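You operate a simulated robot arm through the tools that you are given. There is no shell and no other tool.

The job below is to be done with a simulated robot arm. You get a single attempt, and the scene is never put back.

Task
Straighten the crooked hammer head in the jig with the brown upright block.
Fine: loosen the jig knob, push the block against the head, tighten the knob again and draw the block back. Where these are worked on the way, their far stop is far enough and under half their travel is too little: brown upright block, jig knob.
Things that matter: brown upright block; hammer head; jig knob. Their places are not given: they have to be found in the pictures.

It is judged by the outcome, as a careful person would: the job done as asked, and still so three seconds after it is handed in. It fails if anything else is knocked over, pushed out of place, dropped, spilled or broken.

Robot
A 6-joint arm with a two-finger parallel gripper, fixed in place. Base frame: the origin is at the foot of the arm, x ahead of it, y to its left, z up. Readings come in cm, degrees, newtons and seconds.
With the tool pointing down near the work surface it reaches from about 28 to 64 cm from the base axis. Its first joint turns from -115.0 to 115.0 degrees. Payload 3.43 kg.
Tool frame: the origin (TCP) lies between the finger pads and is the grasp point; the fingertips stand 3.4 cm ahead of it; z points along the fingers, y is the line along which they close. Largest opening 12.8 cm; finger width 2.4, thickness 1.2; the body of the gripper, 4.8 by 13 cm, starts 9.6 cm behind the TCP.
Orientation is told as [roll, pitch, yaw] about the base's x, y, z axes, in that order, counted from this pose: with the fingers straight down and closing along the base's y, the tool's x points along the base's -x, its y along +y and its z along -z.

Tools
- The arm moves only by the tool servo_tool. Its argument "motion" is a list of rows, each a list of 7 numbers: the shift along the base's x, y, z in mm, then the turn, a rotation vector about the base's x, y, z in degrees, then the opening, from 0 (shut) to 1 (fully open). In form: [[x, y, z, rx, ry, rz, jaw], ...]. A call has 1 to 20 rows; each row is the pose to reach, as a shift and turn from the pose commanded when the call began. Each row takes 0.2 s and may step no farther than 5 cm and 8.6 degrees from the row before; otherwise, or with a gripper value out of range, the whole call is refused. Where a pose cannot be reached the arm comes as near as it can. A force on the tool above 50 N (or 10 N above the force at the start of the call, whichever is more), or a blocked arm, ends the call early, and 0.2 s more pass. The fingers move at their own pace (about 15.3 cm/s each) and stop on an object; they squeeze with about 20 N. The grip force told is the motor's: it shows also when the fingers shut on nothing. Time passes only in rows, and 0.2 s behind the last, so rows that repeat a pose let the fingers close. It gives the time, the measured TCP pose, the force on the tool (base axes), the opening and the grip force at its end, in the units of the frame above (readings bear some noise), with the torque about the TCP (base axes, N m) and any sound that the robot's microphone picked up.
- Cameras (640 x 400 px; columns grow to the right, rows downward): "scene" is fixed at [22.45, -49.06, 143.37]; the picture's right is [0.67, 0.74, 0.00], its down [0.67, -0.61, -0.41] and it looks along [-0.30, 0.28, -0.91] (base axes); focal length 282 px, centre (320, 200). "wrist" rides on the gripper at [7.6, -1.1, -16] in the tool frame; the picture's right is [0.15, 0.99, 0.00], its down [-0.88, 0.13, -0.46] and it looks along [-0.45, 0.07, 0.89] (tool axes); focal length 234 px, centre (320, 200).
- camera(camera): a new picture of that camera. No time passes.
- slide_trunk(by): slides the trunk up (or, below 0, down) by that many cm; the arm rides with it, the base frame stays. It gives what a move gives, with no picture.
- point_at(camera, pixels): there is no depth. For up to 12 entries [column, row, z] of the newest picture of that camera ("zoom" is the newest enlarged one), the place [x, y] in the base frame at which the ray of that pixel passes the height z, good to about 0.3 cm, but the place of the scene camera against the robot may be out by one fixed shift of up to 2.5 cm in any direction. No time passes.
- inspect(camera, box): a new picture of the part [left, top, right, bottom] of that camera's present view, enlarged. No time passes.
- job_done(): hands the job in; it is judged then, once.

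Unless the task says otherwise, let go and move clear before handing in.

The tools are called after "Emit:" as name(argument=value, ...) on one line, values as JSON. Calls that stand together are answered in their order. servo_tool: Moves the arm, as the interface text tells. Its arguments: {"type":"object","properties":{"motion":{"type":"array","items":{"type":"array","items":{"type":"number"}}}},"required":["motion"]} The other tools are called the same way: slide_trunk (by) slides the trunk up or down; camera (camera) takes a picture; point_at (camera, pixels) gives the place at which the rays of pixels pass given heights; inspect (camera, box) takes an enlarged picture of a part of a camera's view; job_done () hands the job in.

At the start:

```text
time_s: 0.0
eef_pos: [0.57, -44.22, 111.27]
ee_rot: [0.0, 0.0, 0.1]
wrist_force: [0.5, 0.0, 0.0]
ft_torque: [0.0, 0.0, 0.01]
opening: 12.81
finger_force: 0.1
trunk travel left (down, up): [-92.5, 6.5]
```

scene: 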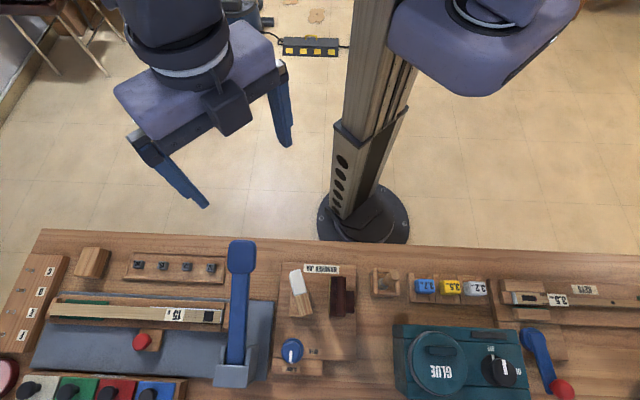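
wrist: 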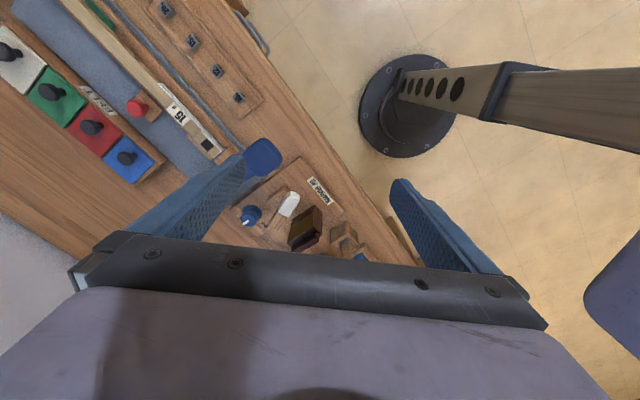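

The scene shows a jig near (315,310): a white-tipped piece at (300,295), a dark brown block at (342,297), and a blue knob at (291,350). I'll enlarge this area before moving.

Emit:
inspect(camera="scene", box=[260, 250, 380, 390])

Emit:
inspect(camera="wrist", box=[200, 150, 380, 270])

```text
2.86 times, centred on (320, 320) of scene
```

zoom: 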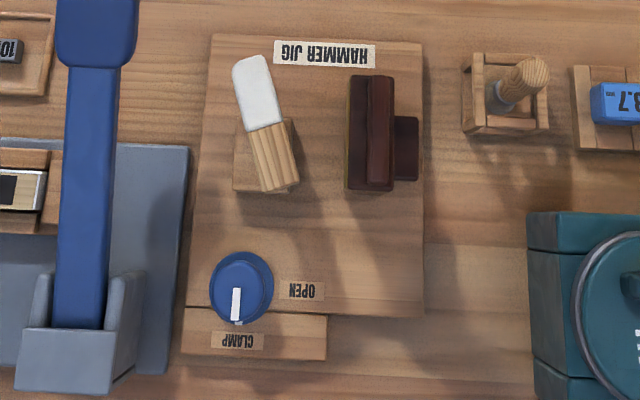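

```text
3.33 times, centred on (290, 210) of wrist
```

zoom: 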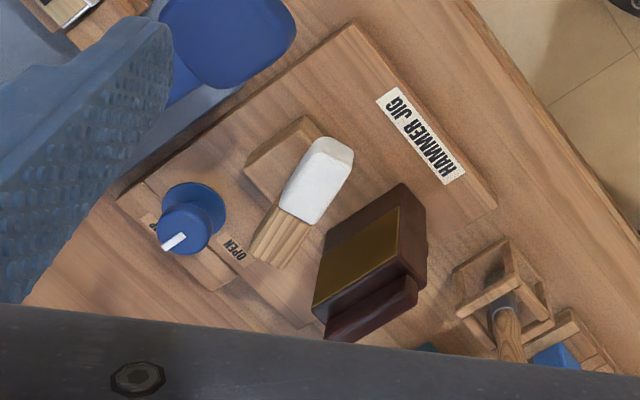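

The enlarged pictures show the knob with its white pointer at CLAMP, OPEN to one side, the tilted white hammer head, and the brown block with a felt face turned to it. I'll compare the same points in both cameras at several heights to get the bench height.

Emit:
point_at(camera="scene", pixels=[[292, 349, 60], [292, 349, 70], [292, 349, 80], [292, 349, 90], [322, 268, 60], [322, 268, 70], [322, 268, 80], [322, 268, 90]])

Emit:
point_at(camera="wrist", pixels=[[251, 215, 60], [251, 215, 70], [251, 215, 80], [251, 215, 90], [320, 191, 60], [320, 191, 70], [320, 191, 80], [320, 191, 90]])

```text
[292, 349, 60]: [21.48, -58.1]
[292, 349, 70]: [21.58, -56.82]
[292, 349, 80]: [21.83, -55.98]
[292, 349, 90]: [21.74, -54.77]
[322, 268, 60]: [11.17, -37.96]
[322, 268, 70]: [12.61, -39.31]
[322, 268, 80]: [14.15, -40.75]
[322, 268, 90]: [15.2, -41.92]
```

```text
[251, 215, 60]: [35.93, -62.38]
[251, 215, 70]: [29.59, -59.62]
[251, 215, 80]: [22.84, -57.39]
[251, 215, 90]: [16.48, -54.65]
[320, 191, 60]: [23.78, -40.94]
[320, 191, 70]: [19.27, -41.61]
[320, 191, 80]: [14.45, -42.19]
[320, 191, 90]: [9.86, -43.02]
```

Both cameras agree near z≈80 for the board label and ≈81.5 for the knob top, which puts the knob at about (22,-57). I'll check the height of the tall blue lever and the bench direction before moving the arm above the jig.

Emit:
point_at(camera="scene", pixels=[[242, 248, 80], [242, 248, 90], [242, 248, 100], [242, 248, 105], [45, 230, 79], [620, 258, 79], [300, 263, 80], [340, 265, 80], [342, 297, 84], [300, 290, 84], [435, 345, 85], [435, 345, 95]])

Emit:
point_at(camera="wrist", pixels=[[264, 157, 80], [264, 157, 90], [264, 157, 95], [264, 157, 100], [264, 157, 105], [310, 225, 84], [290, 203, 84]])

```text
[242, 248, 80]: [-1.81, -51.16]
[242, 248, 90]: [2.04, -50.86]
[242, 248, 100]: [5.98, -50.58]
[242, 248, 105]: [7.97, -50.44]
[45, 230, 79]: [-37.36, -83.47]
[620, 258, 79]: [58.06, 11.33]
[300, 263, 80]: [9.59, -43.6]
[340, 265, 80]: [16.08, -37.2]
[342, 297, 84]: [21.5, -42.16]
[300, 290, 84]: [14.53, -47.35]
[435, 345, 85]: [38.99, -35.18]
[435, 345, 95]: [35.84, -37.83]
```

```text
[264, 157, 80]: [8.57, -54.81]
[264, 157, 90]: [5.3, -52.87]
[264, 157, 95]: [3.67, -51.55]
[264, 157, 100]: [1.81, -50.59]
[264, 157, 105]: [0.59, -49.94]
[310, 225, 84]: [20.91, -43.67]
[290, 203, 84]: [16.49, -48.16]
```

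The blue lever tops out near z≈94 at (4,-52), and the bench runs along (0.71,0.71). I'll move high above the jig and turn -45° so the wrist picture lines up with it.

Emit:
servo_tool(motion=[[29, -8, -5, 0, 0, -7.5, 1], [58, -16, -10, 0, 0, -15, 1], [87, -24, -15, 0, 0, -22.5, 1], [116, -32, -20, 0, 0, -30, 1], [145, -40, -25, 0, 0, -37.5, 1], [174, -48, -30, 0, 0, -45, 1], [174, -48, -30, 0, 0, -45, 1]])

Emit:
camera(camera="wrist")

Emit:
camera(camera="scene")

```text
time_s: 1.6
eef_pos: [17.97, -49.07, 108.2]
ee_rot: [0.0, 0.0, -45.1]
wrist_force: [-0.5, -0.2, 0.9]
ft_torque: [0.01, -0.04, -0.05]
opening: 12.78
finger_force: 0.1
trunk travel left (down, up): [-92.5, 6.5]
```

```text
taken
```

wrist: 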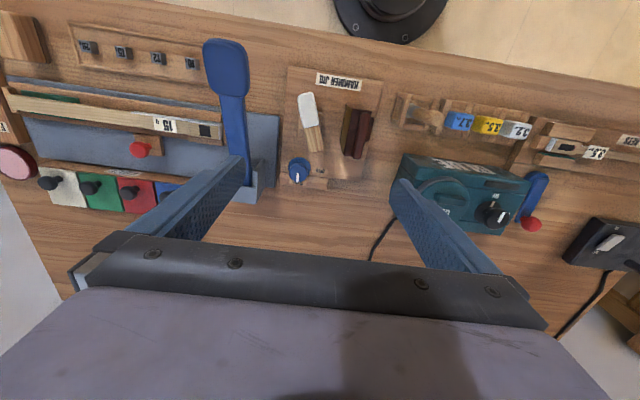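

```text
taken
```

scene: 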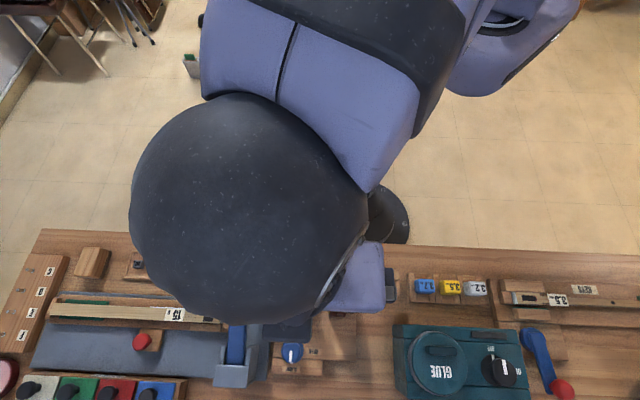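

The arm moved fine, and the jig now sits at about (330,130) in the wrist picture, with the knob at (299,170). I'll enlarge that part.

Emit:
inspect(camera="wrist", box=[265, 60, 405, 200])

```text
2.86 times, centred on (335, 130) of wrist
```

zoom: 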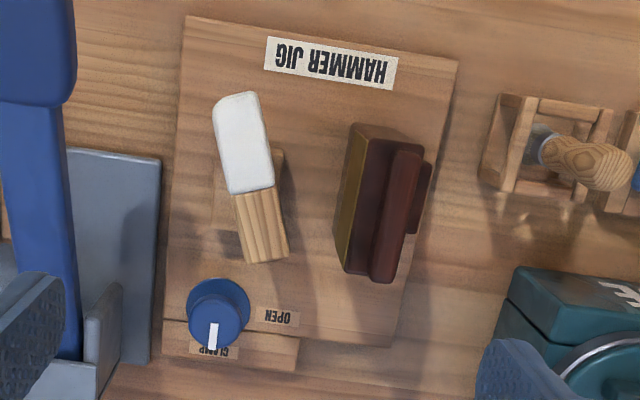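

The brown block shows a felt face on its left, a raised bar along the top at about (400,215) in the zoom, and a tab on its right side. I'll lower the arm over the jig for a closer look.

Emit:
servo_tool(motion=[[-4, 13, -34, 0, 0, 0, 1], [-7, 26, -68, 0, 0, 0, 1], [-10, 38, -102, 0, 0, 0, 1], [-10, 38, -102, 0, 0, 0, 1]])

Emit:
camera(camera="wrist")

Emit:
inspect(camera="wrist", box=[230, 60, 430, 220])

```text
time_s: 2.6
eef_pos: [17.02, -45.26, 97.94]
ee_rot: [-0.1, 0.0, -44.9]
wrist_force: [-0.8, -0.1, -0.2]
ft_torque: [0.01, 0.0, -0.02]
opening: 12.8
finger_force: 0.1
trunk travel left (down, up): [-92.5, 6.5]
```

```text
taken
```

wrist: 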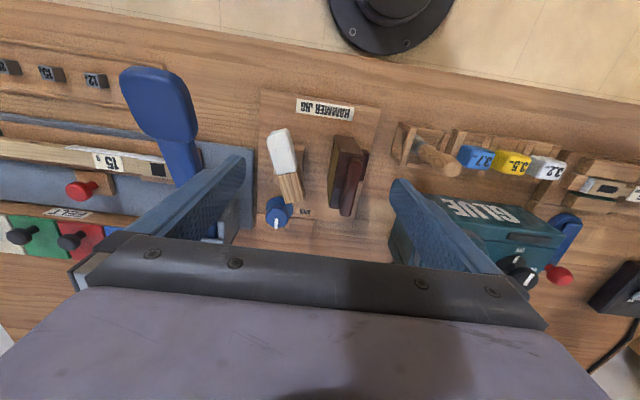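

```text
2.50 times, centred on (330, 140) of wrist
```

zoom: 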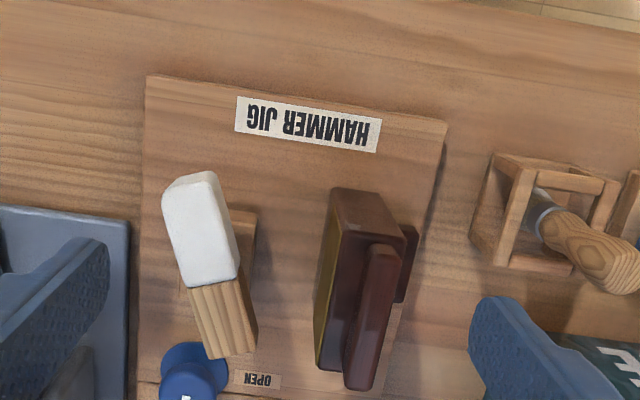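

Comparing the two wrist heights, the bar on the block appears to top out near z≈92, clearly above the board. I'll tilt the camera for a slanted view of the block, head and knob.

Emit:
servo_tool(motion=[[-8, 8, 5, -5.3, -5.3, 0, 1], [-16, 16, 10, -10.6, -10.6, 0, 1], [-24, 24, 15, -15.9, -15.9, 0, 1], [-30, 30, 20, -21.2, -21.2, 0, 1], [-30, 30, 20, -21.2, -21.2, 0, 1]])

Emit:
camera(camera="wrist")

Emit:
inspect(camera="wrist", box=[240, 110, 400, 230])

```text
time_s: 3.8
eef_pos: [13.93, -42.25, 100.02]
ee_rot: [0.0, -29.9, -45.2]
wrist_force: [0.4, 0.0, 0.3]
ft_torque: [-0.01, 0.0, -0.01]
opening: 12.81
finger_force: 0.1
trunk travel left (down, up): [-92.5, 6.5]
```

```text
taken
```

wrist: 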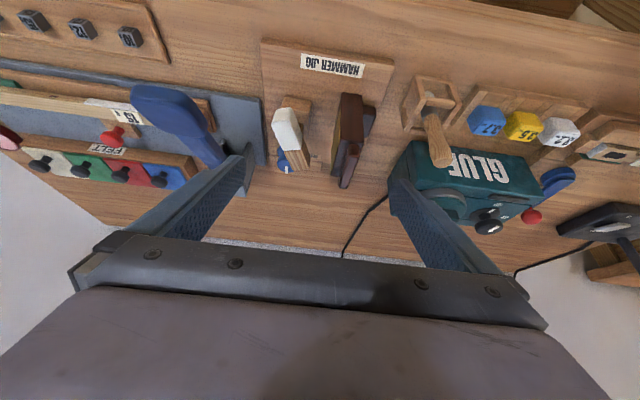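

```text
3.33 times, centred on (320, 170) of wrist
```

zoom: 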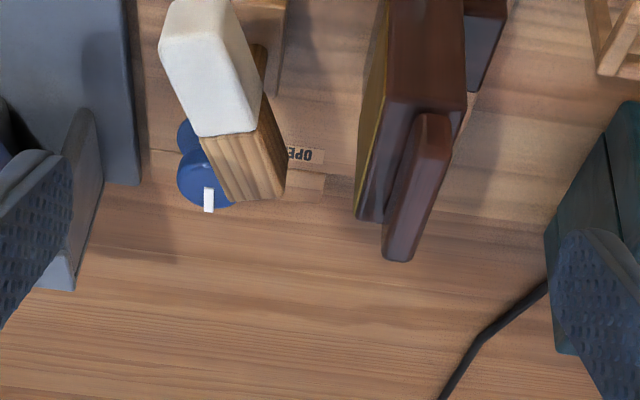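

This slanted view shows the block as a tall upright slab with a bar on top. I'll zoom in on it and the head.

Emit:
inspect(camera="wrist", box=[255, 70, 395, 200])

```text
3.08 times, centred on (325, 135) of wrist
```

zoom: 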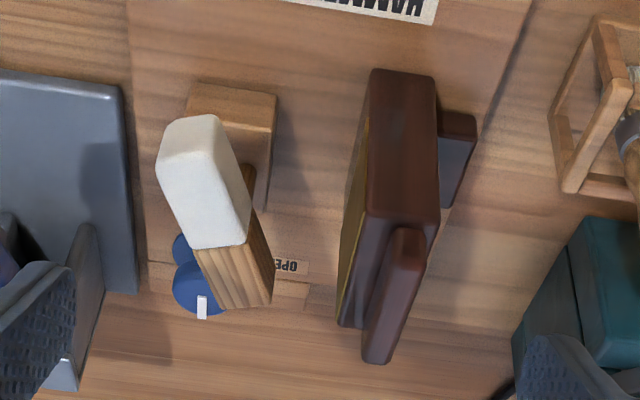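

From this tilted view I can measure heights: the block body spans roughly z 81–90 with its bar to about 92, and the head sits near z 92–95. I'll check these rays with the tool for the knob pointer (285,194), head wood end (298,188), block bar and board label.

Emit:
point_at(camera="wrist", pixels=[[285.1, 194.4, 82], [285.1, 194.4, 90], [353.2, 145.4, 92], [342.9, 186.9, 92], [339.9, 139.9, 90], [364, 142.1, 90], [340.3, 92.8, 81], [329.9, 175.9, 90], [289.3, 189.1, 95], [307.8, 187.5, 95], [281.2, 129.5, 92], [333, 62, 80]])

Emit:
inspect(camera="wrist", box=[255, 130, 335, 210])

```text
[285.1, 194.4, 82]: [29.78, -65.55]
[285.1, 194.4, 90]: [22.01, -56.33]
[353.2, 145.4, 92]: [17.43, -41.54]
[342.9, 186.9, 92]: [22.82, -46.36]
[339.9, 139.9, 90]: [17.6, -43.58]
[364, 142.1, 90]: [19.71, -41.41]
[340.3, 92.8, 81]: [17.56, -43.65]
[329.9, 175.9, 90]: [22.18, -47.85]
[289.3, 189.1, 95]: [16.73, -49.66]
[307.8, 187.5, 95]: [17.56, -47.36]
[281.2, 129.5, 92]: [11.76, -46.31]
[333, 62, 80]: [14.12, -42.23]
```

```text
5.00 times, centred on (295, 170) of wrist
```

zoom: 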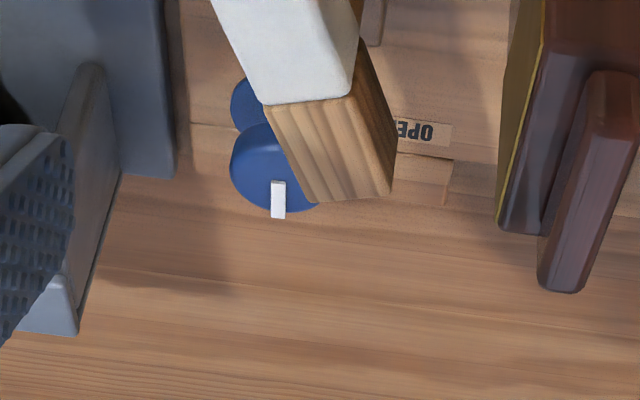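

With the pixels rechecked, everything agrees: the knob pointer tip is near (22.6,-57.4) at z≈85, the head top is at z≈89–90, and the block body is about 6.5 cm long with its top at z≈90. I'll straighten the tool, narrow the fingers, and move above the knob for an exact centre.

Emit:
servo_tool(motion=[[0, 0, 0, 5.3, 5.3, 0, 0.8], [0, 0, 0, 10.6, 10.6, 0, 0.6], [0, 0, 0, 15.9, 15.9, 0, 0.55], [0, 0, 0, 21.2, 21.2, 0, 0.55], [19, -35, 0, 21.2, 21.2, 0, 0.55], [38, -70, 0, 21.2, 21.2, 0, 0.55], [57, -105, 0, 21.2, 21.2, 0, 0.55], [76, -140, -10, 21.2, 21.2, 0, 0.55], [76, -140, -20, 21.2, 21.2, 0, 0.55], [76, -140, -20, 21.2, 21.2, 0, 0.55]])

Emit:
camera(camera="wrist")

Emit:
inspect(camera="wrist", box=[270, 110, 390, 200])

Emit:
camera(camera="scene")

```text
time_s: 6.0
eef_pos: [21.56, -56.27, 98.09]
ee_rot: [0.1, 0.1, -45.0]
wrist_force: [0.4, -0.1, 0.5]
ft_torque: [0.02, 0.04, -0.04]
opening: 7.07
finger_force: 0.0
trunk travel left (down, up): [-92.5, 6.5]
```

```text
taken
```

wrist: 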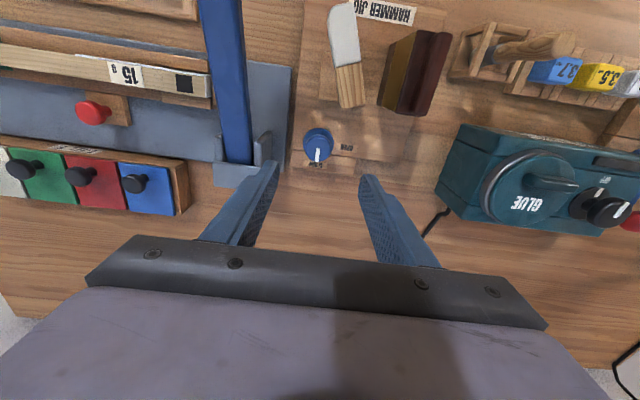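

```text
4.44 times, centred on (330, 155) of wrist
```

zoom: 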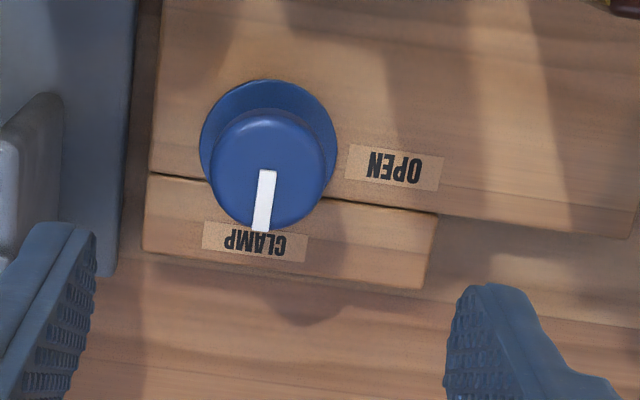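

```text
taken
```

scene: 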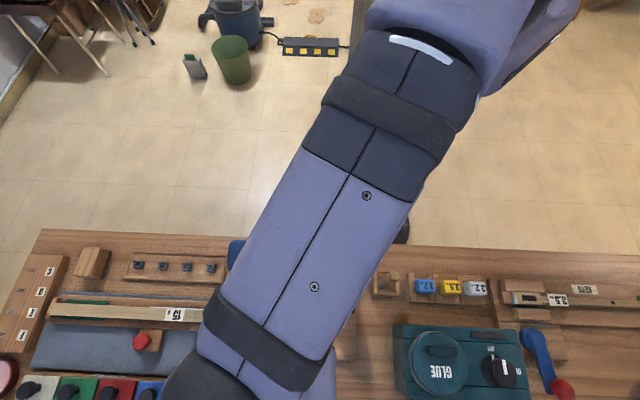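

The knob cap is centred near wrist pixel (318,148), the pointer points down to CLAMP, and OPEN is a quarter turn to the right, so loosening is counter-clockwise from above. I'll take a finer zoom of the knob's shape and its position.

Emit:
inspect(camera="wrist", box=[295, 120, 345, 170])

Emit:
point_at(camera="wrist", pixels=[[317.8, 148, 85], [317.8, 148, 84], [318.3, 143.1, 81], [318.3, 143.1, 80], [305, 148, 85], [330.5, 148, 85], [303.2, 143.1, 81], [333.8, 143.1, 81], [317.5, 161.5, 85], [317.8, 135.3, 85]])

```text
8.00 times, centred on (320, 145) of wrist
```

zoom: 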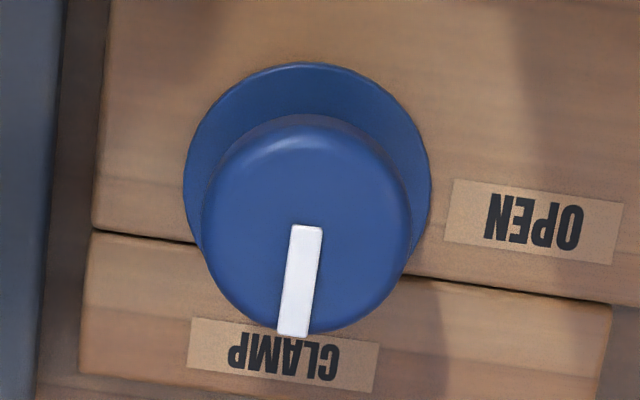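

```text
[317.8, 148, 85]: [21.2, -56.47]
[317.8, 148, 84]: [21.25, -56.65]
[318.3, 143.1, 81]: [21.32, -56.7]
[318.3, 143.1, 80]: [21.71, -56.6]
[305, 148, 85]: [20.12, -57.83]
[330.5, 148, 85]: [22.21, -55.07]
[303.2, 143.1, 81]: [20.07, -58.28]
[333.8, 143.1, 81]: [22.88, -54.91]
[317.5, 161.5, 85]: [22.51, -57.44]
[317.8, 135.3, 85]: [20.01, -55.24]
```

The knob axis is at about (21.3,-56.6), with a 3.5 cm cap on a 4.4 cm skirt and its top near z≈85. I'll descend with a 5.2 cm opening to just above the knob and check the alignment.

Emit:
servo_tool(motion=[[-1, -2, -20, 0, 0, 0, 0.41], [-2.6, -3.5, -45, 0, 0, 0, 0.41], [-2.6, -3.5, -70, 0, 0, 0, 0.41], [-2.6, -3.5, -90, 0, 0, 0, 0.41], [-2.6, -3.5, -90, 0, 0, 0, 0.41]])

Emit:
camera(camera="wrist")

Emit:
inspect(camera="wrist", box=[260, 120, 380, 220])

```text
time_s: 7.2
eef_pos: [21.27, -56.65, 88.88]
ee_rot: [0.0, 0.0, -45.0]
wrist_force: [0.8, -0.5, -0.7]
ft_torque: [-0.01, 0.02, -0.05]
opening: 5.25
finger_force: 0.0
trunk travel left (down, up): [-92.5, 6.5]
```

```text
taken
```

wrist: 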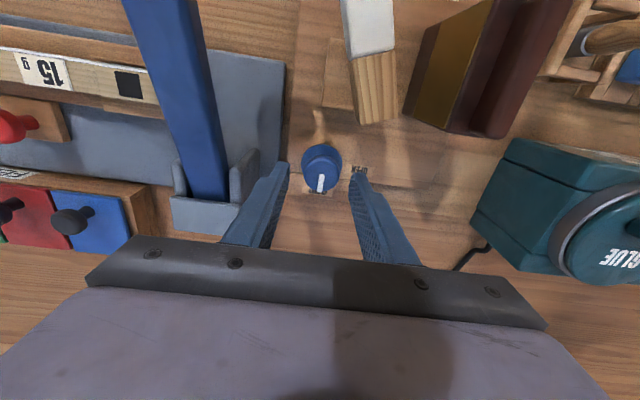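

```text
4.00 times, centred on (320, 170) of wrist
```

zoom: 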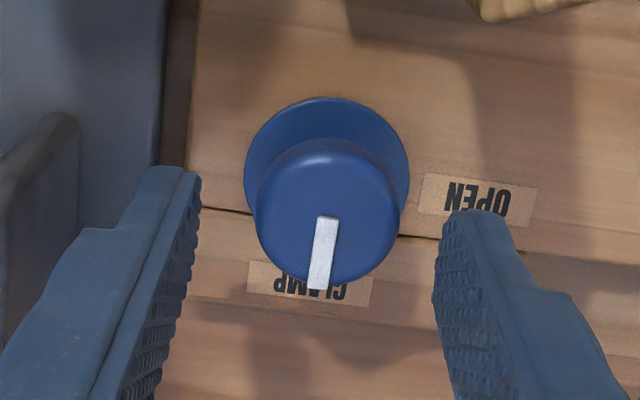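

The fingers straddle the knob evenly in the picture, with the cap centre near (322,173). I'll measure the offset once more before the final descent.

Emit:
point_at(camera="wrist", pixels=[[322, 173.3, 85], [303.8, 173.3, 85], [340.5, 173.3, 85], [322, 173.3, 84.5], [321.5, 165, 81], [301.2, 162, 81], [342.2, 162, 81]])

```text
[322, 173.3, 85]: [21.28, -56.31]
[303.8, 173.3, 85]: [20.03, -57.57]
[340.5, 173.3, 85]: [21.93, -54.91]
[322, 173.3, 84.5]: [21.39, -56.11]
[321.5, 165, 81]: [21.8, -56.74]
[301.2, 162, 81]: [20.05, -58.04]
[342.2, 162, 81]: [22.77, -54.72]
```

The estimates average (21.3,-56.45), so I'll shift 2 mm and descend to z≈85.4, then close on the cap.

Emit:
servo_tool(motion=[[0.4, 2, -15, 0, 0, 0, 0.41], [0.4, 2, -28, 0, 0, 0, 0.41], [0.4, 2, -35, 0, 0, 0, 0.41], [0.4, 2, -35, 0, 0, 0, 0.41]])

Emit:
inspect(camera="wrist", box=[260, 130, 380, 230])

```text
time_s: 8.2
eef_pos: [21.27, -56.34, 85.48]
ee_rot: [-0.1, -0.1, -45.0]
wrist_force: [0.9, 0.1, -0.2]
ft_torque: [0.02, 0.02, 0.01]
opening: 5.26
finger_force: 0.1
trunk travel left (down, up): [-92.5, 6.5]
```

```text
4.00 times, centred on (320, 180) of wrist
```

zoom: 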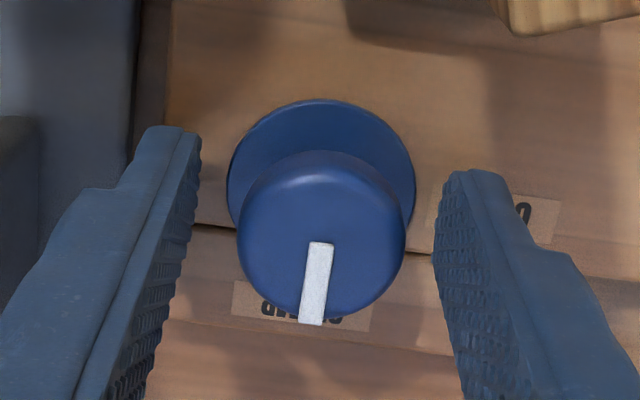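

The cap now sits between the pads, with its centre at about (320,188). I'll close the fingers on it.

Emit:
servo_tool(motion=[[-1, 1, 0, 0, 0, 0, 0.3], [-1, 1, 0, 0, 0, 0, 0.2], [-1, 1, 0, 0, 0, 0, 0.2], [-1, 1, 0, 0, 0, 0, 0.2]])

Emit:
inspect(camera="wrist", box=[260, 130, 380, 230])

```text
time_s: 9.2
eef_pos: [21.17, -56.44, 85.5]
ee_rot: [0.0, 0.2, -45.1]
wrist_force: [0.8, 2.3, -2.8]
ft_torque: [0.0, -0.08, -0.01]
opening: 3.35
finger_force: 45.1
trunk travel left (down, up): [-92.5, 6.5]
```

```text
4.00 times, centred on (320, 180) of wrist
```

zoom: 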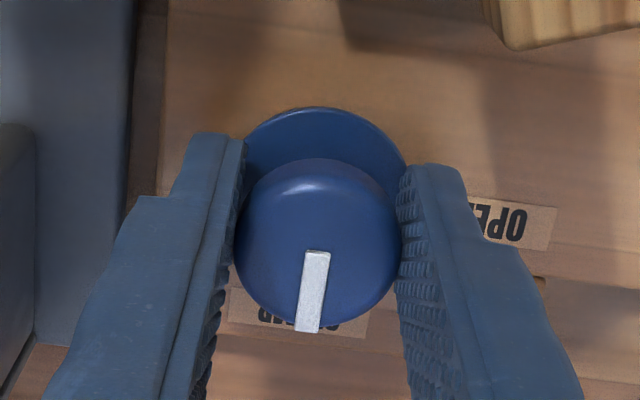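

The grip is firm at 3.35 cm with small side forces. I'll turn the knob counter-clockwise by 45° first and check.

Emit:
servo_tool(motion=[[0, 0, 0, 0, 0, 7.5, 0.2], [0, 0, 0, 0, 0, 15, 0.2], [0, 0, 0, 0, 0, 22.5, 0.2], [0, 0, 0, 0, 0, 30, 0.2], [0, 0, 0, 0, 0, 37.5, 0.2], [0, 0, 0, 0, 0, 45, 0.2], [0, 0, 0, 0, 0, 45, 0.2]])

Emit:
camera(camera="wrist")

Emit:
inspect(camera="wrist", box=[260, 130, 380, 230])

```text
time_s: 10.8
eef_pos: [21.19, -56.56, 85.41]
ee_rot: [-0.1, 0.0, 0.1]
wrist_force: [-8.9, -8.5, -1.6]
ft_torque: [-0.33, 0.35, -0.04]
opening: 3.32
finger_force: 45.4
trunk travel left (down, up): [-92.5, 6.5]
```

```text
taken
```

wrist: 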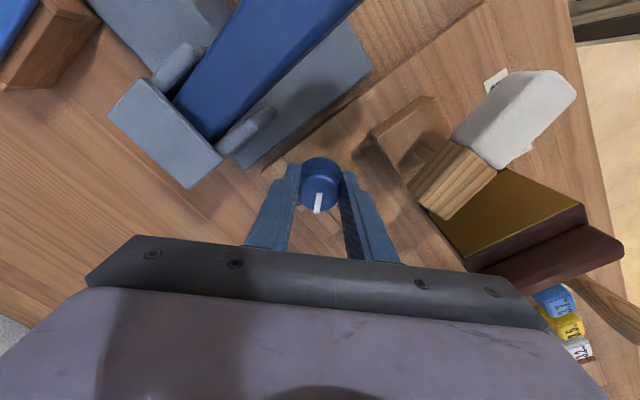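

```text
4.00 times, centred on (320, 180) of wrist
```

zoom: 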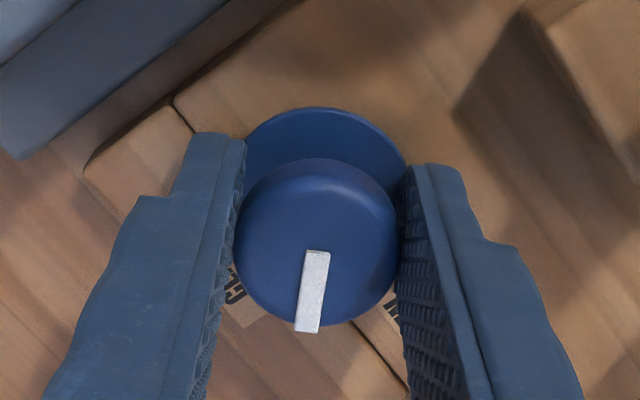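

The knob turns with the gripper: the pointer still lines up with the fingers after 45°. A 12 N side push toward -x,-y suggests I'm slightly off the axis, so I'll ease 1 mm that way and turn the rest.

Emit:
servo_tool(motion=[[-1, -1, 0, 0, 0, 7.5, 0.2], [-1, -1, 0, 0, 0, 15, 0.2], [-1, -1, 0, 0, 0, 22.5, 0.2], [-1, -1, 0, 0, 0, 30, 0.2], [-1, -1, 0, 0, 0, 37.5, 0.2], [-1, -1, 0, 0, 0, 45, 0.2], [-1, -1, 0, 0, 0, 45, 0.2]])

Emit:
camera(camera="wrist")

Emit:
inspect(camera="wrist", box=[260, 130, 380, 230])

```text
time_s: 12.4
eef_pos: [21.29, -56.74, 85.53]
ee_rot: [-0.2, -0.1, 45.1]
wrist_force: [-0.8, -19.5, -1.1]
ft_torque: [0.36, -0.68, -0.09]
opening: 3.36
finger_force: 45.4
trunk travel left (down, up): [-92.5, 6.5]
```

```text
taken
```

wrist: 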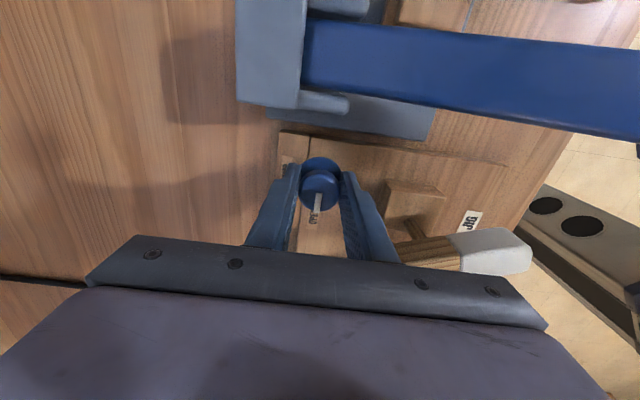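

```text
4.00 times, centred on (320, 180) of wrist
```

zoom: 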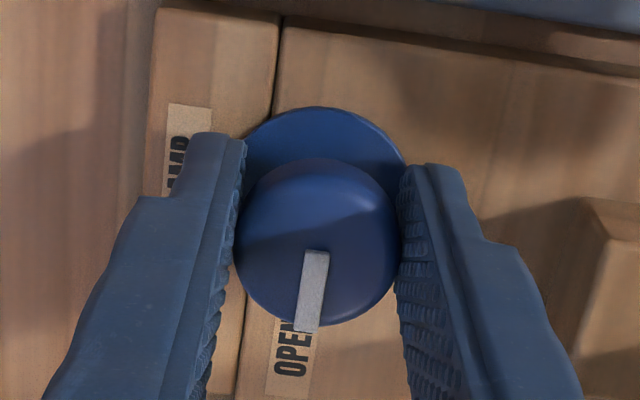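

The pointer now points at OPEN after the full quarter turn. I'll open the fingers and lift straight up.

Emit:
servo_tool(motion=[[0, 0, 0, 0, 0, 0, 0.41], [0, 0, 0, 0, 0, 0, 0.41], [0, 0, 0, 0, 0, 0, 0.41], [0, 0, 30, 0, 0, 0, 0.41], [0, 0, 70, 0, 0, 0, 0.41], [0, 0, 110, 0, 0, 0, 0.41], [0, 0, 130, 0, 0, 0, 0.41], [0, 0, 130, 0, 0, 0, 0.41]])

Emit:
camera(camera="wrist")

Emit:
inspect(camera="wrist", box=[260, 110, 380, 210])

```text
time_s: 14.2
eef_pos: [21.19, -56.44, 98.5]
ee_rot: [0.0, 0.1, 45.1]
wrist_force: [0.4, 0.3, -0.1]
ft_torque: [0.0, 0.02, 0.02]
opening: 5.26
finger_force: 0.1
trunk travel left (down, up): [-92.5, 6.5]
```

```text
taken
```

wrist: 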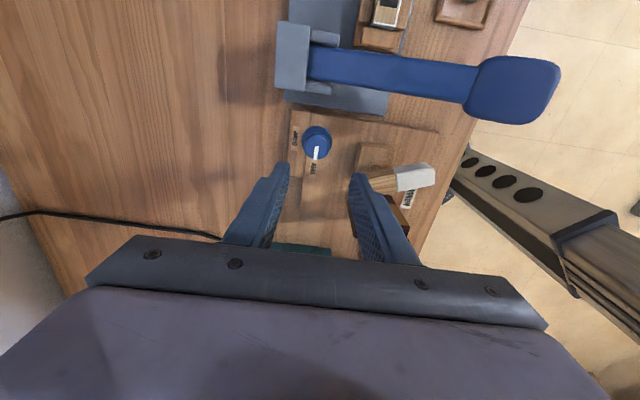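

```text
4.00 times, centred on (320, 160) of wrist
```

zoom: 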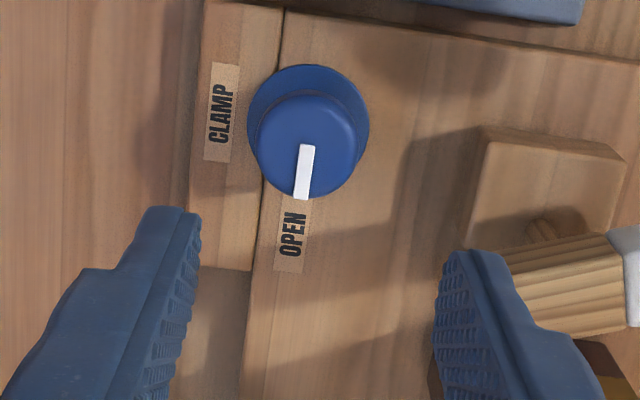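

The knob rests at OPEN and the head with its pin is untouched. I'll move over the brown block with a 10 cm opening, keeping this turn so the fingers close across the block's ends.

Emit:
servo_tool(motion=[[0, 0, 35, 0, 0, 0, 0.6], [0, 40, 35, 0, 0, 0, 0.78], [0, 80, 35, 0, 0, 0, 0.78], [-2, 124, 35, 0, 0, 0, 0.78], [-2, 124, 35, 0, 0, 0, 0.78]])

Emit:
camera(camera="wrist")

Emit:
inspect(camera="wrist", box=[230, 90, 390, 210])

```text
time_s: 15.4
eef_pos: [20.89, -43.91, 101.97]
ee_rot: [0.0, 0.0, 45.0]
wrist_force: [-0.3, 0.0, 0.4]
ft_torque: [0.07, 0.02, -0.01]
opening: 9.98
finger_force: 0.1
trunk travel left (down, up): [-92.5, 6.5]
```

```text
taken
```

wrist: 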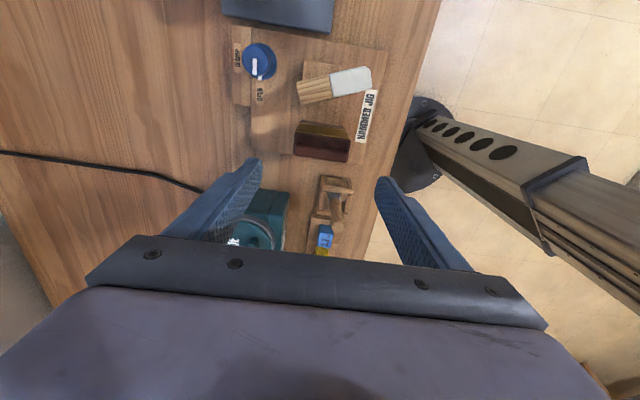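

```text
3.33 times, centred on (310, 150) of wrist
```

zoom: 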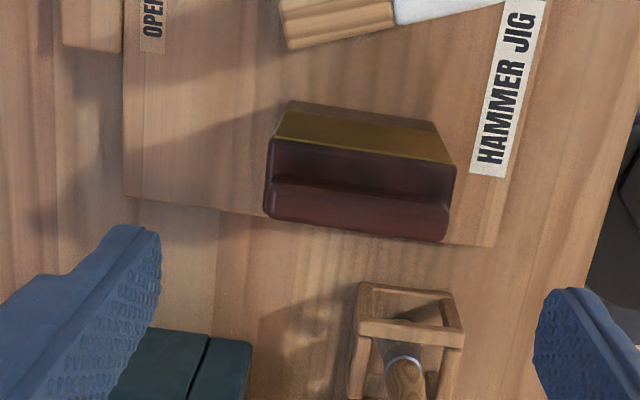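

The block's ends are at v≈42.2 and 48.9 along the jig (zoom x 452 and 267), centred under the tool, and its felt face is about 1.8 cm ahead of the tool centre. I'll descend to z≈87 so the fingers straddle the body without reaching past the felt.

Emit:
servo_tool(motion=[[-0.7, 0.7, -40, 0, 0, 0, 0.78], [-0.7, 0.7, -80, 0, 0, 0, 0.78], [-0.7, 0.7, -115, 0, 0, 0, 0.78], [-0.7, 0.7, -148, 0, 0, 0, 0.78], [-0.7, 0.7, -148, 0, 0, 0, 0.78]])

Emit:
camera(camera="wrist")

Emit:
camera(camera="scene")

```text
time_s: 16.6
eef_pos: [20.81, -43.86, 87.1]
ee_rot: [0.0, -0.1, 45.0]
wrist_force: [0.0, -0.3, 0.1]
ft_torque: [0.01, -0.03, 0.01]
opening: 10.0
finger_force: 0.1
trunk travel left (down, up): [-92.5, 6.5]
```

```text
taken
```

wrist: 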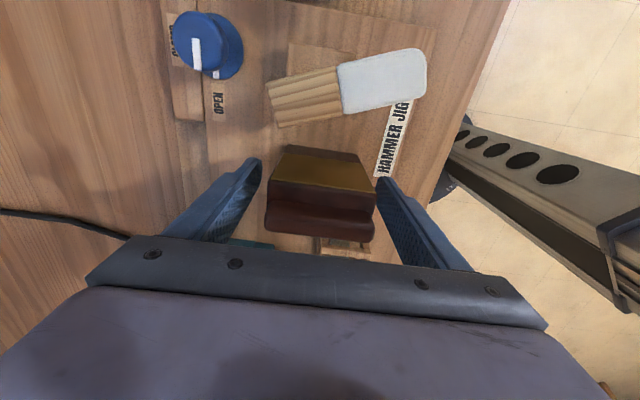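

```text
taken
```

scene: 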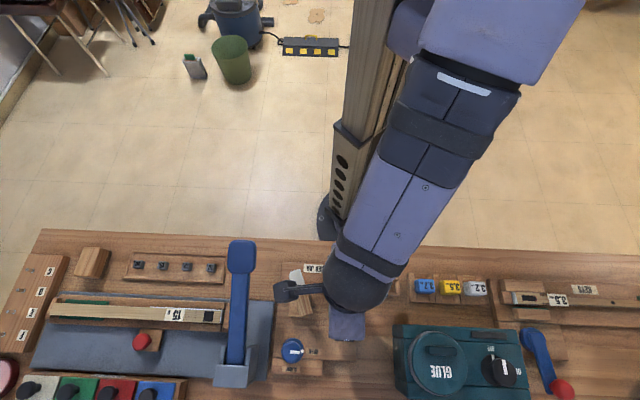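

The fingers straddle the block, with its ends at about (265,195) and (375,185) and the head clear above. I'll close on it.

Emit:
servo_tool(motion=[[0, 0, 0, 0, 0, 0, 0.6], [0, 0, 0, 0, 0, 0, 0.45], [0, 0, 0, 0, 0, 0, 0.42], [0, 0, 0, 0, 0, 0, 0.42]])

Emit:
camera(camera="wrist")

Emit:
inspect(camera="wrist", box=[240, 40, 440, 240])

```text
time_s: 17.6
eef_pos: [20.98, -44.0, 87.13]
ee_rot: [0.0, 0.0, 45.0]
wrist_force: [2.1, -1.1, -3.9]
ft_torque: [-0.8, -0.31, 0.03]
opening: 6.66
finger_force: 44.6
trunk travel left (down, up): [-92.5, 6.5]
```

```text
taken
```

wrist: 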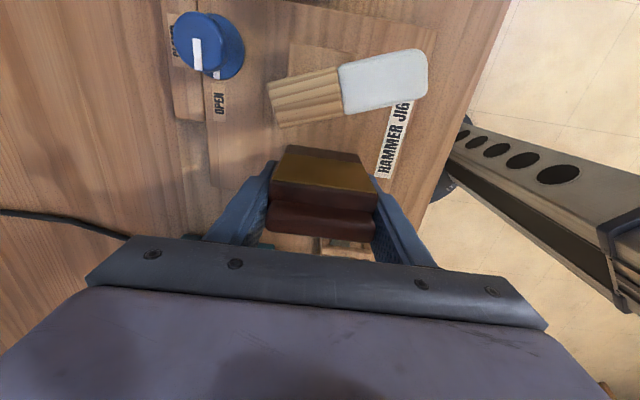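

```text
2.00 times, centred on (340, 140) of wrist
```

zoom: 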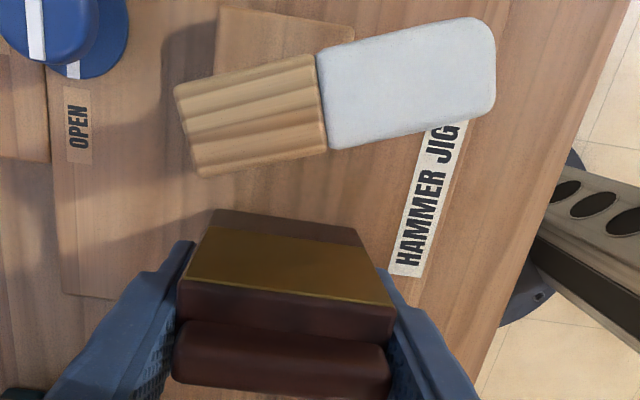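

The block is held at 6.66 cm with hardly any side force. I'll push it slowly toward the head, first by 2 cm.

Emit:
servo_tool(motion=[[-3.5, -3.5, 0, 0, 0, 0, 0.42], [-7, -7, 0, 0, 0, 0, 0.42], [-10.5, -10.5, 0, 0, 0, 0, 0.42], [-14, -14, 0, 0, 0, 0, 0.42], [-14, -14, 0, 0, 0, 0, 0.42]])

Emit:
camera(camera="wrist")

Emit:
inspect(camera="wrist", box=[240, 40, 440, 240])

```text
time_s: 18.8
eef_pos: [19.46, -45.44, 87.15]
ee_rot: [0.0, 0.0, 45.0]
wrist_force: [1.1, -1.5, -7.1]
ft_torque: [-1.54, -0.4, 0.07]
opening: 6.69
finger_force: 45.8
trunk travel left (down, up): [-92.5, 6.5]
```

```text
taken
```

wrist: 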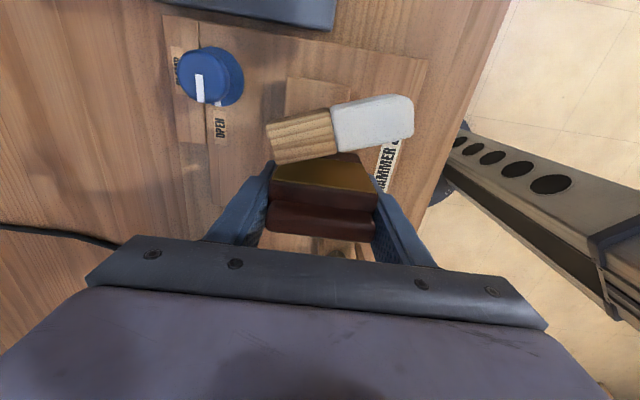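

```text
2.00 times, centred on (340, 140) of wrist
```

zoom: 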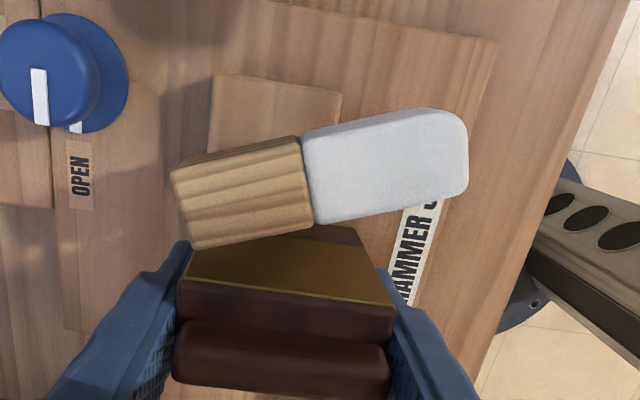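

The block slides freely; its felt edge is now about 1.4 cm from the head's near corner at zoom (195,248). I'll keep pushing in small steps.

Emit:
servo_tool(motion=[[-2.8, -2.8, 0, 0, 0, 0, 0.42], [-5.6, -5.6, 0, 0, 0, 0, 0.42], [-8.4, -8.4, 0, 0, 0, 0, 0.42], [-11.2, -11.2, 0, 0, 0, 0, 0.42], [-11.2, -11.2, 0, 0, 0, 0, 0.42]])

Emit:
inspect(camera="wrist", box=[240, 40, 440, 240])

```text
time_s: 20.0
eef_pos: [18.41, -46.3, 87.17]
ee_rot: [0.1, 0.0, 45.0]
wrist_force: [10.5, 6.4, -5.5]
ft_torque: [-0.73, -1.69, 0.18]
opening: 6.67
finger_force: 44.8
trunk travel left (down, up): [-92.5, 6.5]
```

```text
2.00 times, centred on (340, 140) of wrist
```

zoom: 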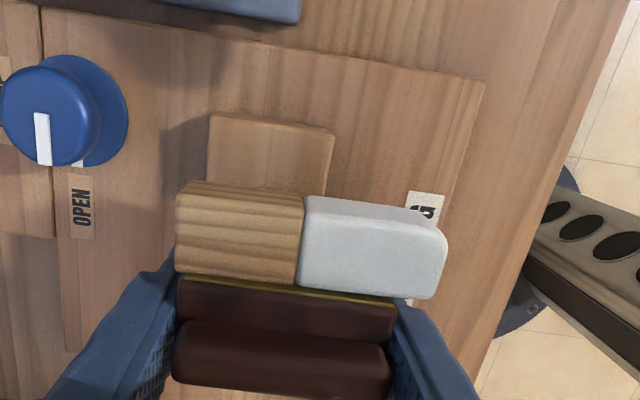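

The head now lies flat along the block's felt edge, with 12 N of push-back. I'll press a little further to see if the block has reached its stop.

Emit:
servo_tool(motion=[[-1, -1, 0, 0, 0, 0, 0.42], [-2, -2, 0, 0, 0, 0, 0.42], [-2.8, -2.8, 0, 0, 0, 0, 0.42], [-2.8, -2.8, 0, 0, 0, 0, 0.42]])

Emit:
inspect(camera="wrist", box=[240, 40, 440, 240])

```text
time_s: 21.0
eef_pos: [18.44, -46.37, 87.1]
ee_rot: [0.2, -0.1, 45.0]
wrist_force: [25.3, 21.3, -10.4]
ft_torque: [-1.88, -1.4, 0.18]
opening: 6.67
finger_force: 45.0
trunk travel left (down, up): [-92.5, 6.5]
```

```text
2.00 times, centred on (340, 140) of wrist
```

zoom: 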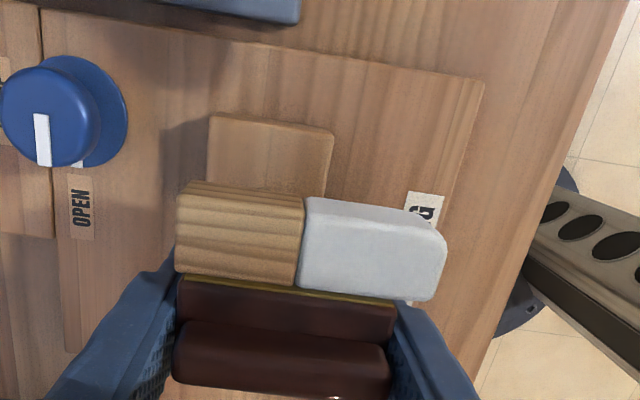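

The push-back rose to 33 N with no further movement, so the block is at its stop and the head is straight against it. I'll ease off the pressure, open the fingers, and lift clear.

Emit:
servo_tool(motion=[[2.5, 2.5, 0, 0, 0, 0, 0.42], [2.5, 2.5, 0, 0, 0, 0, 0.6], [2.5, 2.5, 0, 0, 0, 0, 0.75], [2.5, 2.5, 0, 0, 0, 0, 0.75], [2.5, 2.5, 0, 0, 0, 0, 0.75], [2.5, 2.5, 40, 0, 0, 0, 0.75], [2.5, 2.5, 80, 0, 0, 0, 0.75], [2.5, 2.5, 120, 0, 0, 0, 0.75], [2.5, 2.5, 140, 0, 0, 0, 0.75], [2.5, 2.5, 140, 0, 0, 0, 0.75]])

Emit:
camera(camera="wrist")

Emit:
inspect(camera="wrist", box=[240, 40, 400, 200])

```text
time_s: 23.2
eef_pos: [18.18, -46.48, 101.3]
ee_rot: [0.0, -0.1, 45.0]
wrist_force: [-0.8, -0.6, 0.7]
ft_torque: [0.01, -0.05, -0.03]
opening: 9.59
finger_force: 0.1
trunk travel left (down, up): [-92.5, 6.5]
```

```text
taken
```

wrist: 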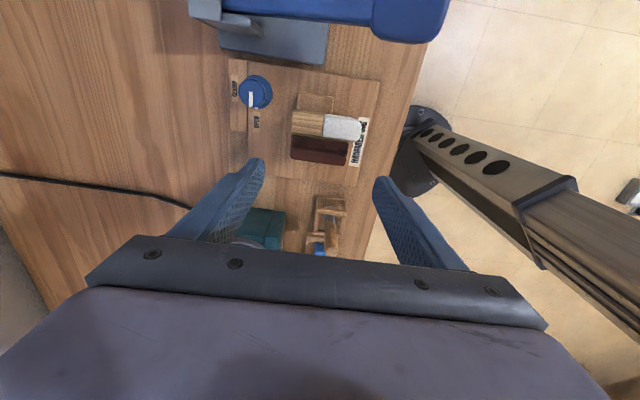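

```text
2.50 times, centred on (320, 120) of wrist
```

zoom: 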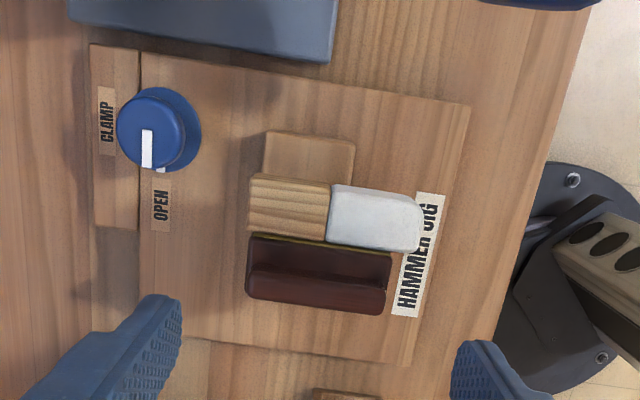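

The head is now straight with the block still against it, and the knob pointer at zoom (147,150) still shows OPEN. I'll go back over the knob with a 5.2 cm opening to tighten it.

Emit:
servo_tool(motion=[[10, -34, 0, 0, 0, 0, 0.6], [20, -68, 0, 0, 0, 0, 0.41], [31, -101.5, -20, 0, 0, 0, 0.41], [31, -101.5, -60, 0, 0, 0, 0.41], [31, -101.5, -100, 0, 0, 0, 0.41], [31, -101.5, -124, 0, 0, 0, 0.41], [31, -101.5, -124, 0, 0, 0, 0.41]])

Emit:
inspect(camera="wrist", box=[260, 120, 380, 220])

```text
time_s: 24.8
eef_pos: [21.19, -56.75, 88.92]
ee_rot: [0.0, 0.0, 45.0]
wrist_force: [0.6, 0.2, 0.1]
ft_torque: [-0.02, 0.0, 0.0]
opening: 5.27
finger_force: 0.1
trunk travel left (down, up): [-92.5, 6.5]
```

```text
4.00 times, centred on (320, 170) of wrist
```

zoom: 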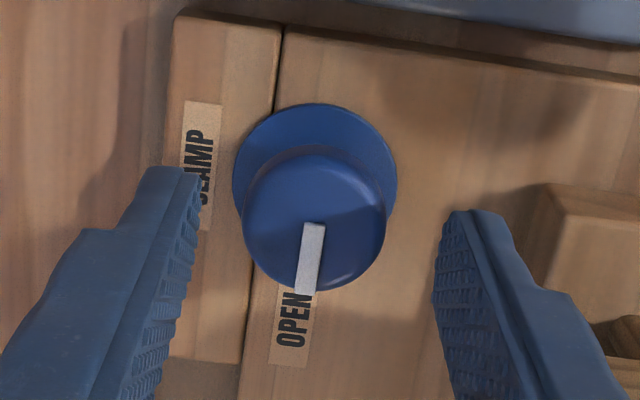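

The knob cap is centred between the fingers at zoom (315,218). I'll descend 35 mm and close on it.

Emit:
servo_tool(motion=[[0, 0, -15, 0, 0, 0, 0.41], [0, 0, -28, 0, 0, 0, 0.41], [0, 0, -35, 0, 0, 0, 0.41], [0, 0, -35, 0, 0, 0, 0.3], [0, 0, -35, 0, 0, 0, 0.2], [0, 0, -35, 0, 0, 0, 0.2], [0, 0, -35, 0, 0, 0, 0.2]])

Emit:
inspect(camera="wrist", box=[260, 130, 380, 230])

```text
time_s: 26.4
eef_pos: [21.33, -56.75, 85.25]
ee_rot: [0.0, 0.0, 45.0]
wrist_force: [3.7, -2.5, -1.2]
ft_torque: [-0.22, -0.12, 0.01]
opening: 3.31
finger_force: 45.0
trunk travel left (down, up): [-92.5, 6.5]
```

```text
4.00 times, centred on (320, 180) of wrist
```

zoom: 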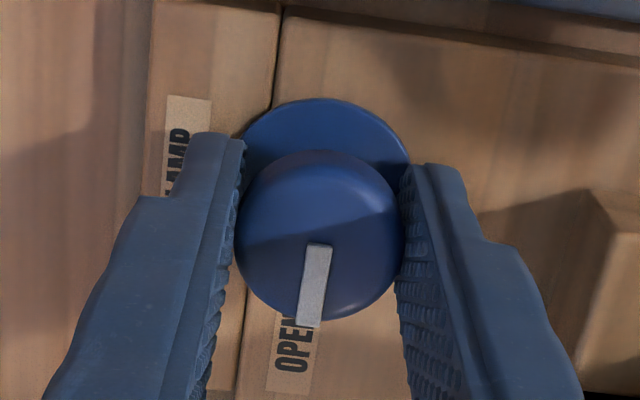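

The grip is good at 3.31 cm with little side force. I'll turn clockwise 45° first and check.

Emit:
servo_tool(motion=[[0, 0, 0, 0, 0, -7.5, 0.2], [0, 0, 0, 0, 0, -15, 0.2], [0, 0, 0, 0, 0, -22.5, 0.2], [0, 0, 0, 0, 0, -30, 0.2], [0, 0, 0, 0, 0, -37.5, 0.2], [0, 0, 0, 0, 0, -45, 0.2], [0, 0, 0, 0, 0, -45, 0.2]])

Emit:
inspect(camera="wrist", box=[260, 130, 380, 230])

```text
time_s: 28.0
eef_pos: [21.31, -56.5, 85.35]
ee_rot: [0.0, 0.0, -0.2]
wrist_force: [-0.2, 5.6, -0.7]
ft_torque: [0.29, -0.23, 0.02]
opening: 3.32
finger_force: 45.5
trunk travel left (down, up): [-92.5, 6.5]
```

```text
4.00 times, centred on (320, 180) of wrist
```

zoom: 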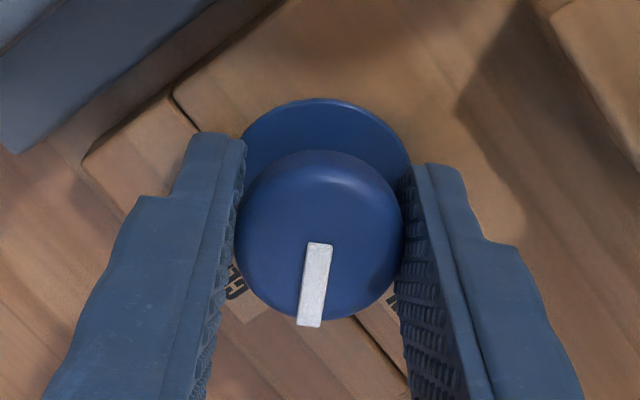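

The knob follows, and the side force is only 6 N. I'll turn the remaining 45° clockwise to CLAMP.

Emit:
servo_tool(motion=[[0, 0.5, 0, 0, 0, -7.5, 0.2], [0, 0.5, 0, 0, 0, -15, 0.2], [0, 0.5, 0, 0, 0, -22.5, 0.2], [0, 0.5, 0, 0, 0, -30, 0.2], [0, 0.5, 0, 0, 0, -37.5, 0.2], [0, 0.5, 0, 0, 0, -45, 0.2], [0, 0.5, 0, 0, 0, -45, 0.2]])

Emit:
inspect(camera="wrist", box=[260, 130, 380, 230])

```text
time_s: 29.6
eef_pos: [21.49, -56.43, 85.24]
ee_rot: [0.0, 0.0, -45.1]
wrist_force: [-4.0, 11.8, -4.2]
ft_torque: [-0.03, -0.12, 0.01]
opening: 3.33
finger_force: 45.4
trunk travel left (down, up): [-92.5, 6.5]
```

```text
4.00 times, centred on (320, 180) of wrist
```

zoom: 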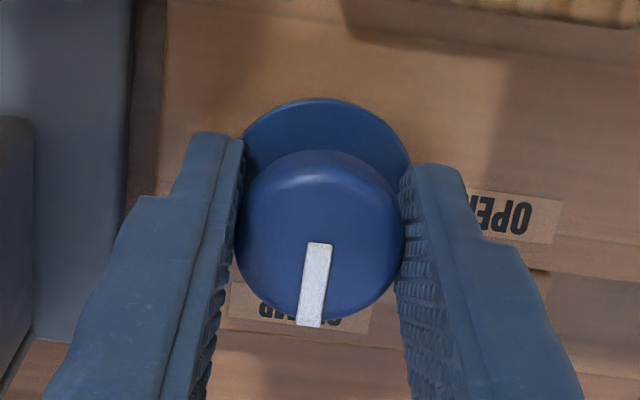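

The pointer is back at CLAMP. I'll turn a few degrees more to be sure it is at its stop.

Emit:
servo_tool(motion=[[0, 0, 0, 0, 0, -3, 0.2], [0, 0, 0, 0, 0, -6, 0.2], [0, 0, 0, 0, 0, -6, 0.2]])

Emit:
inspect(camera="wrist", box=[260, 130, 380, 230])

```text
time_s: 30.4
eef_pos: [21.5, -56.49, 85.27]
ee_rot: [-0.1, 0.1, -50.9]
wrist_force: [0.3, 9.4, -8.1]
ft_torque: [0.11, -0.06, 0.46]
opening: 3.34
finger_force: 44.7
trunk travel left (down, up): [-92.5, 6.5]
```

```text
4.00 times, centred on (320, 180) of wrist
```

zoom: 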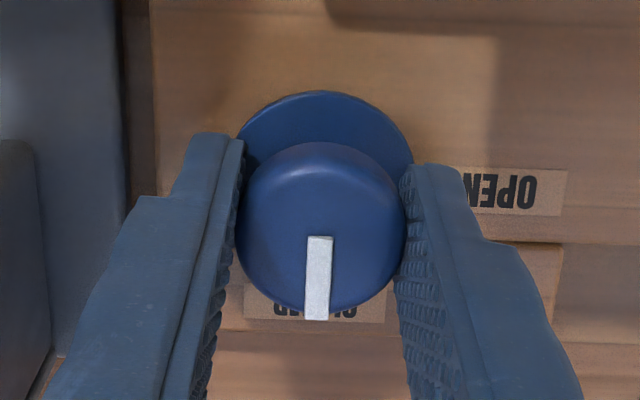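

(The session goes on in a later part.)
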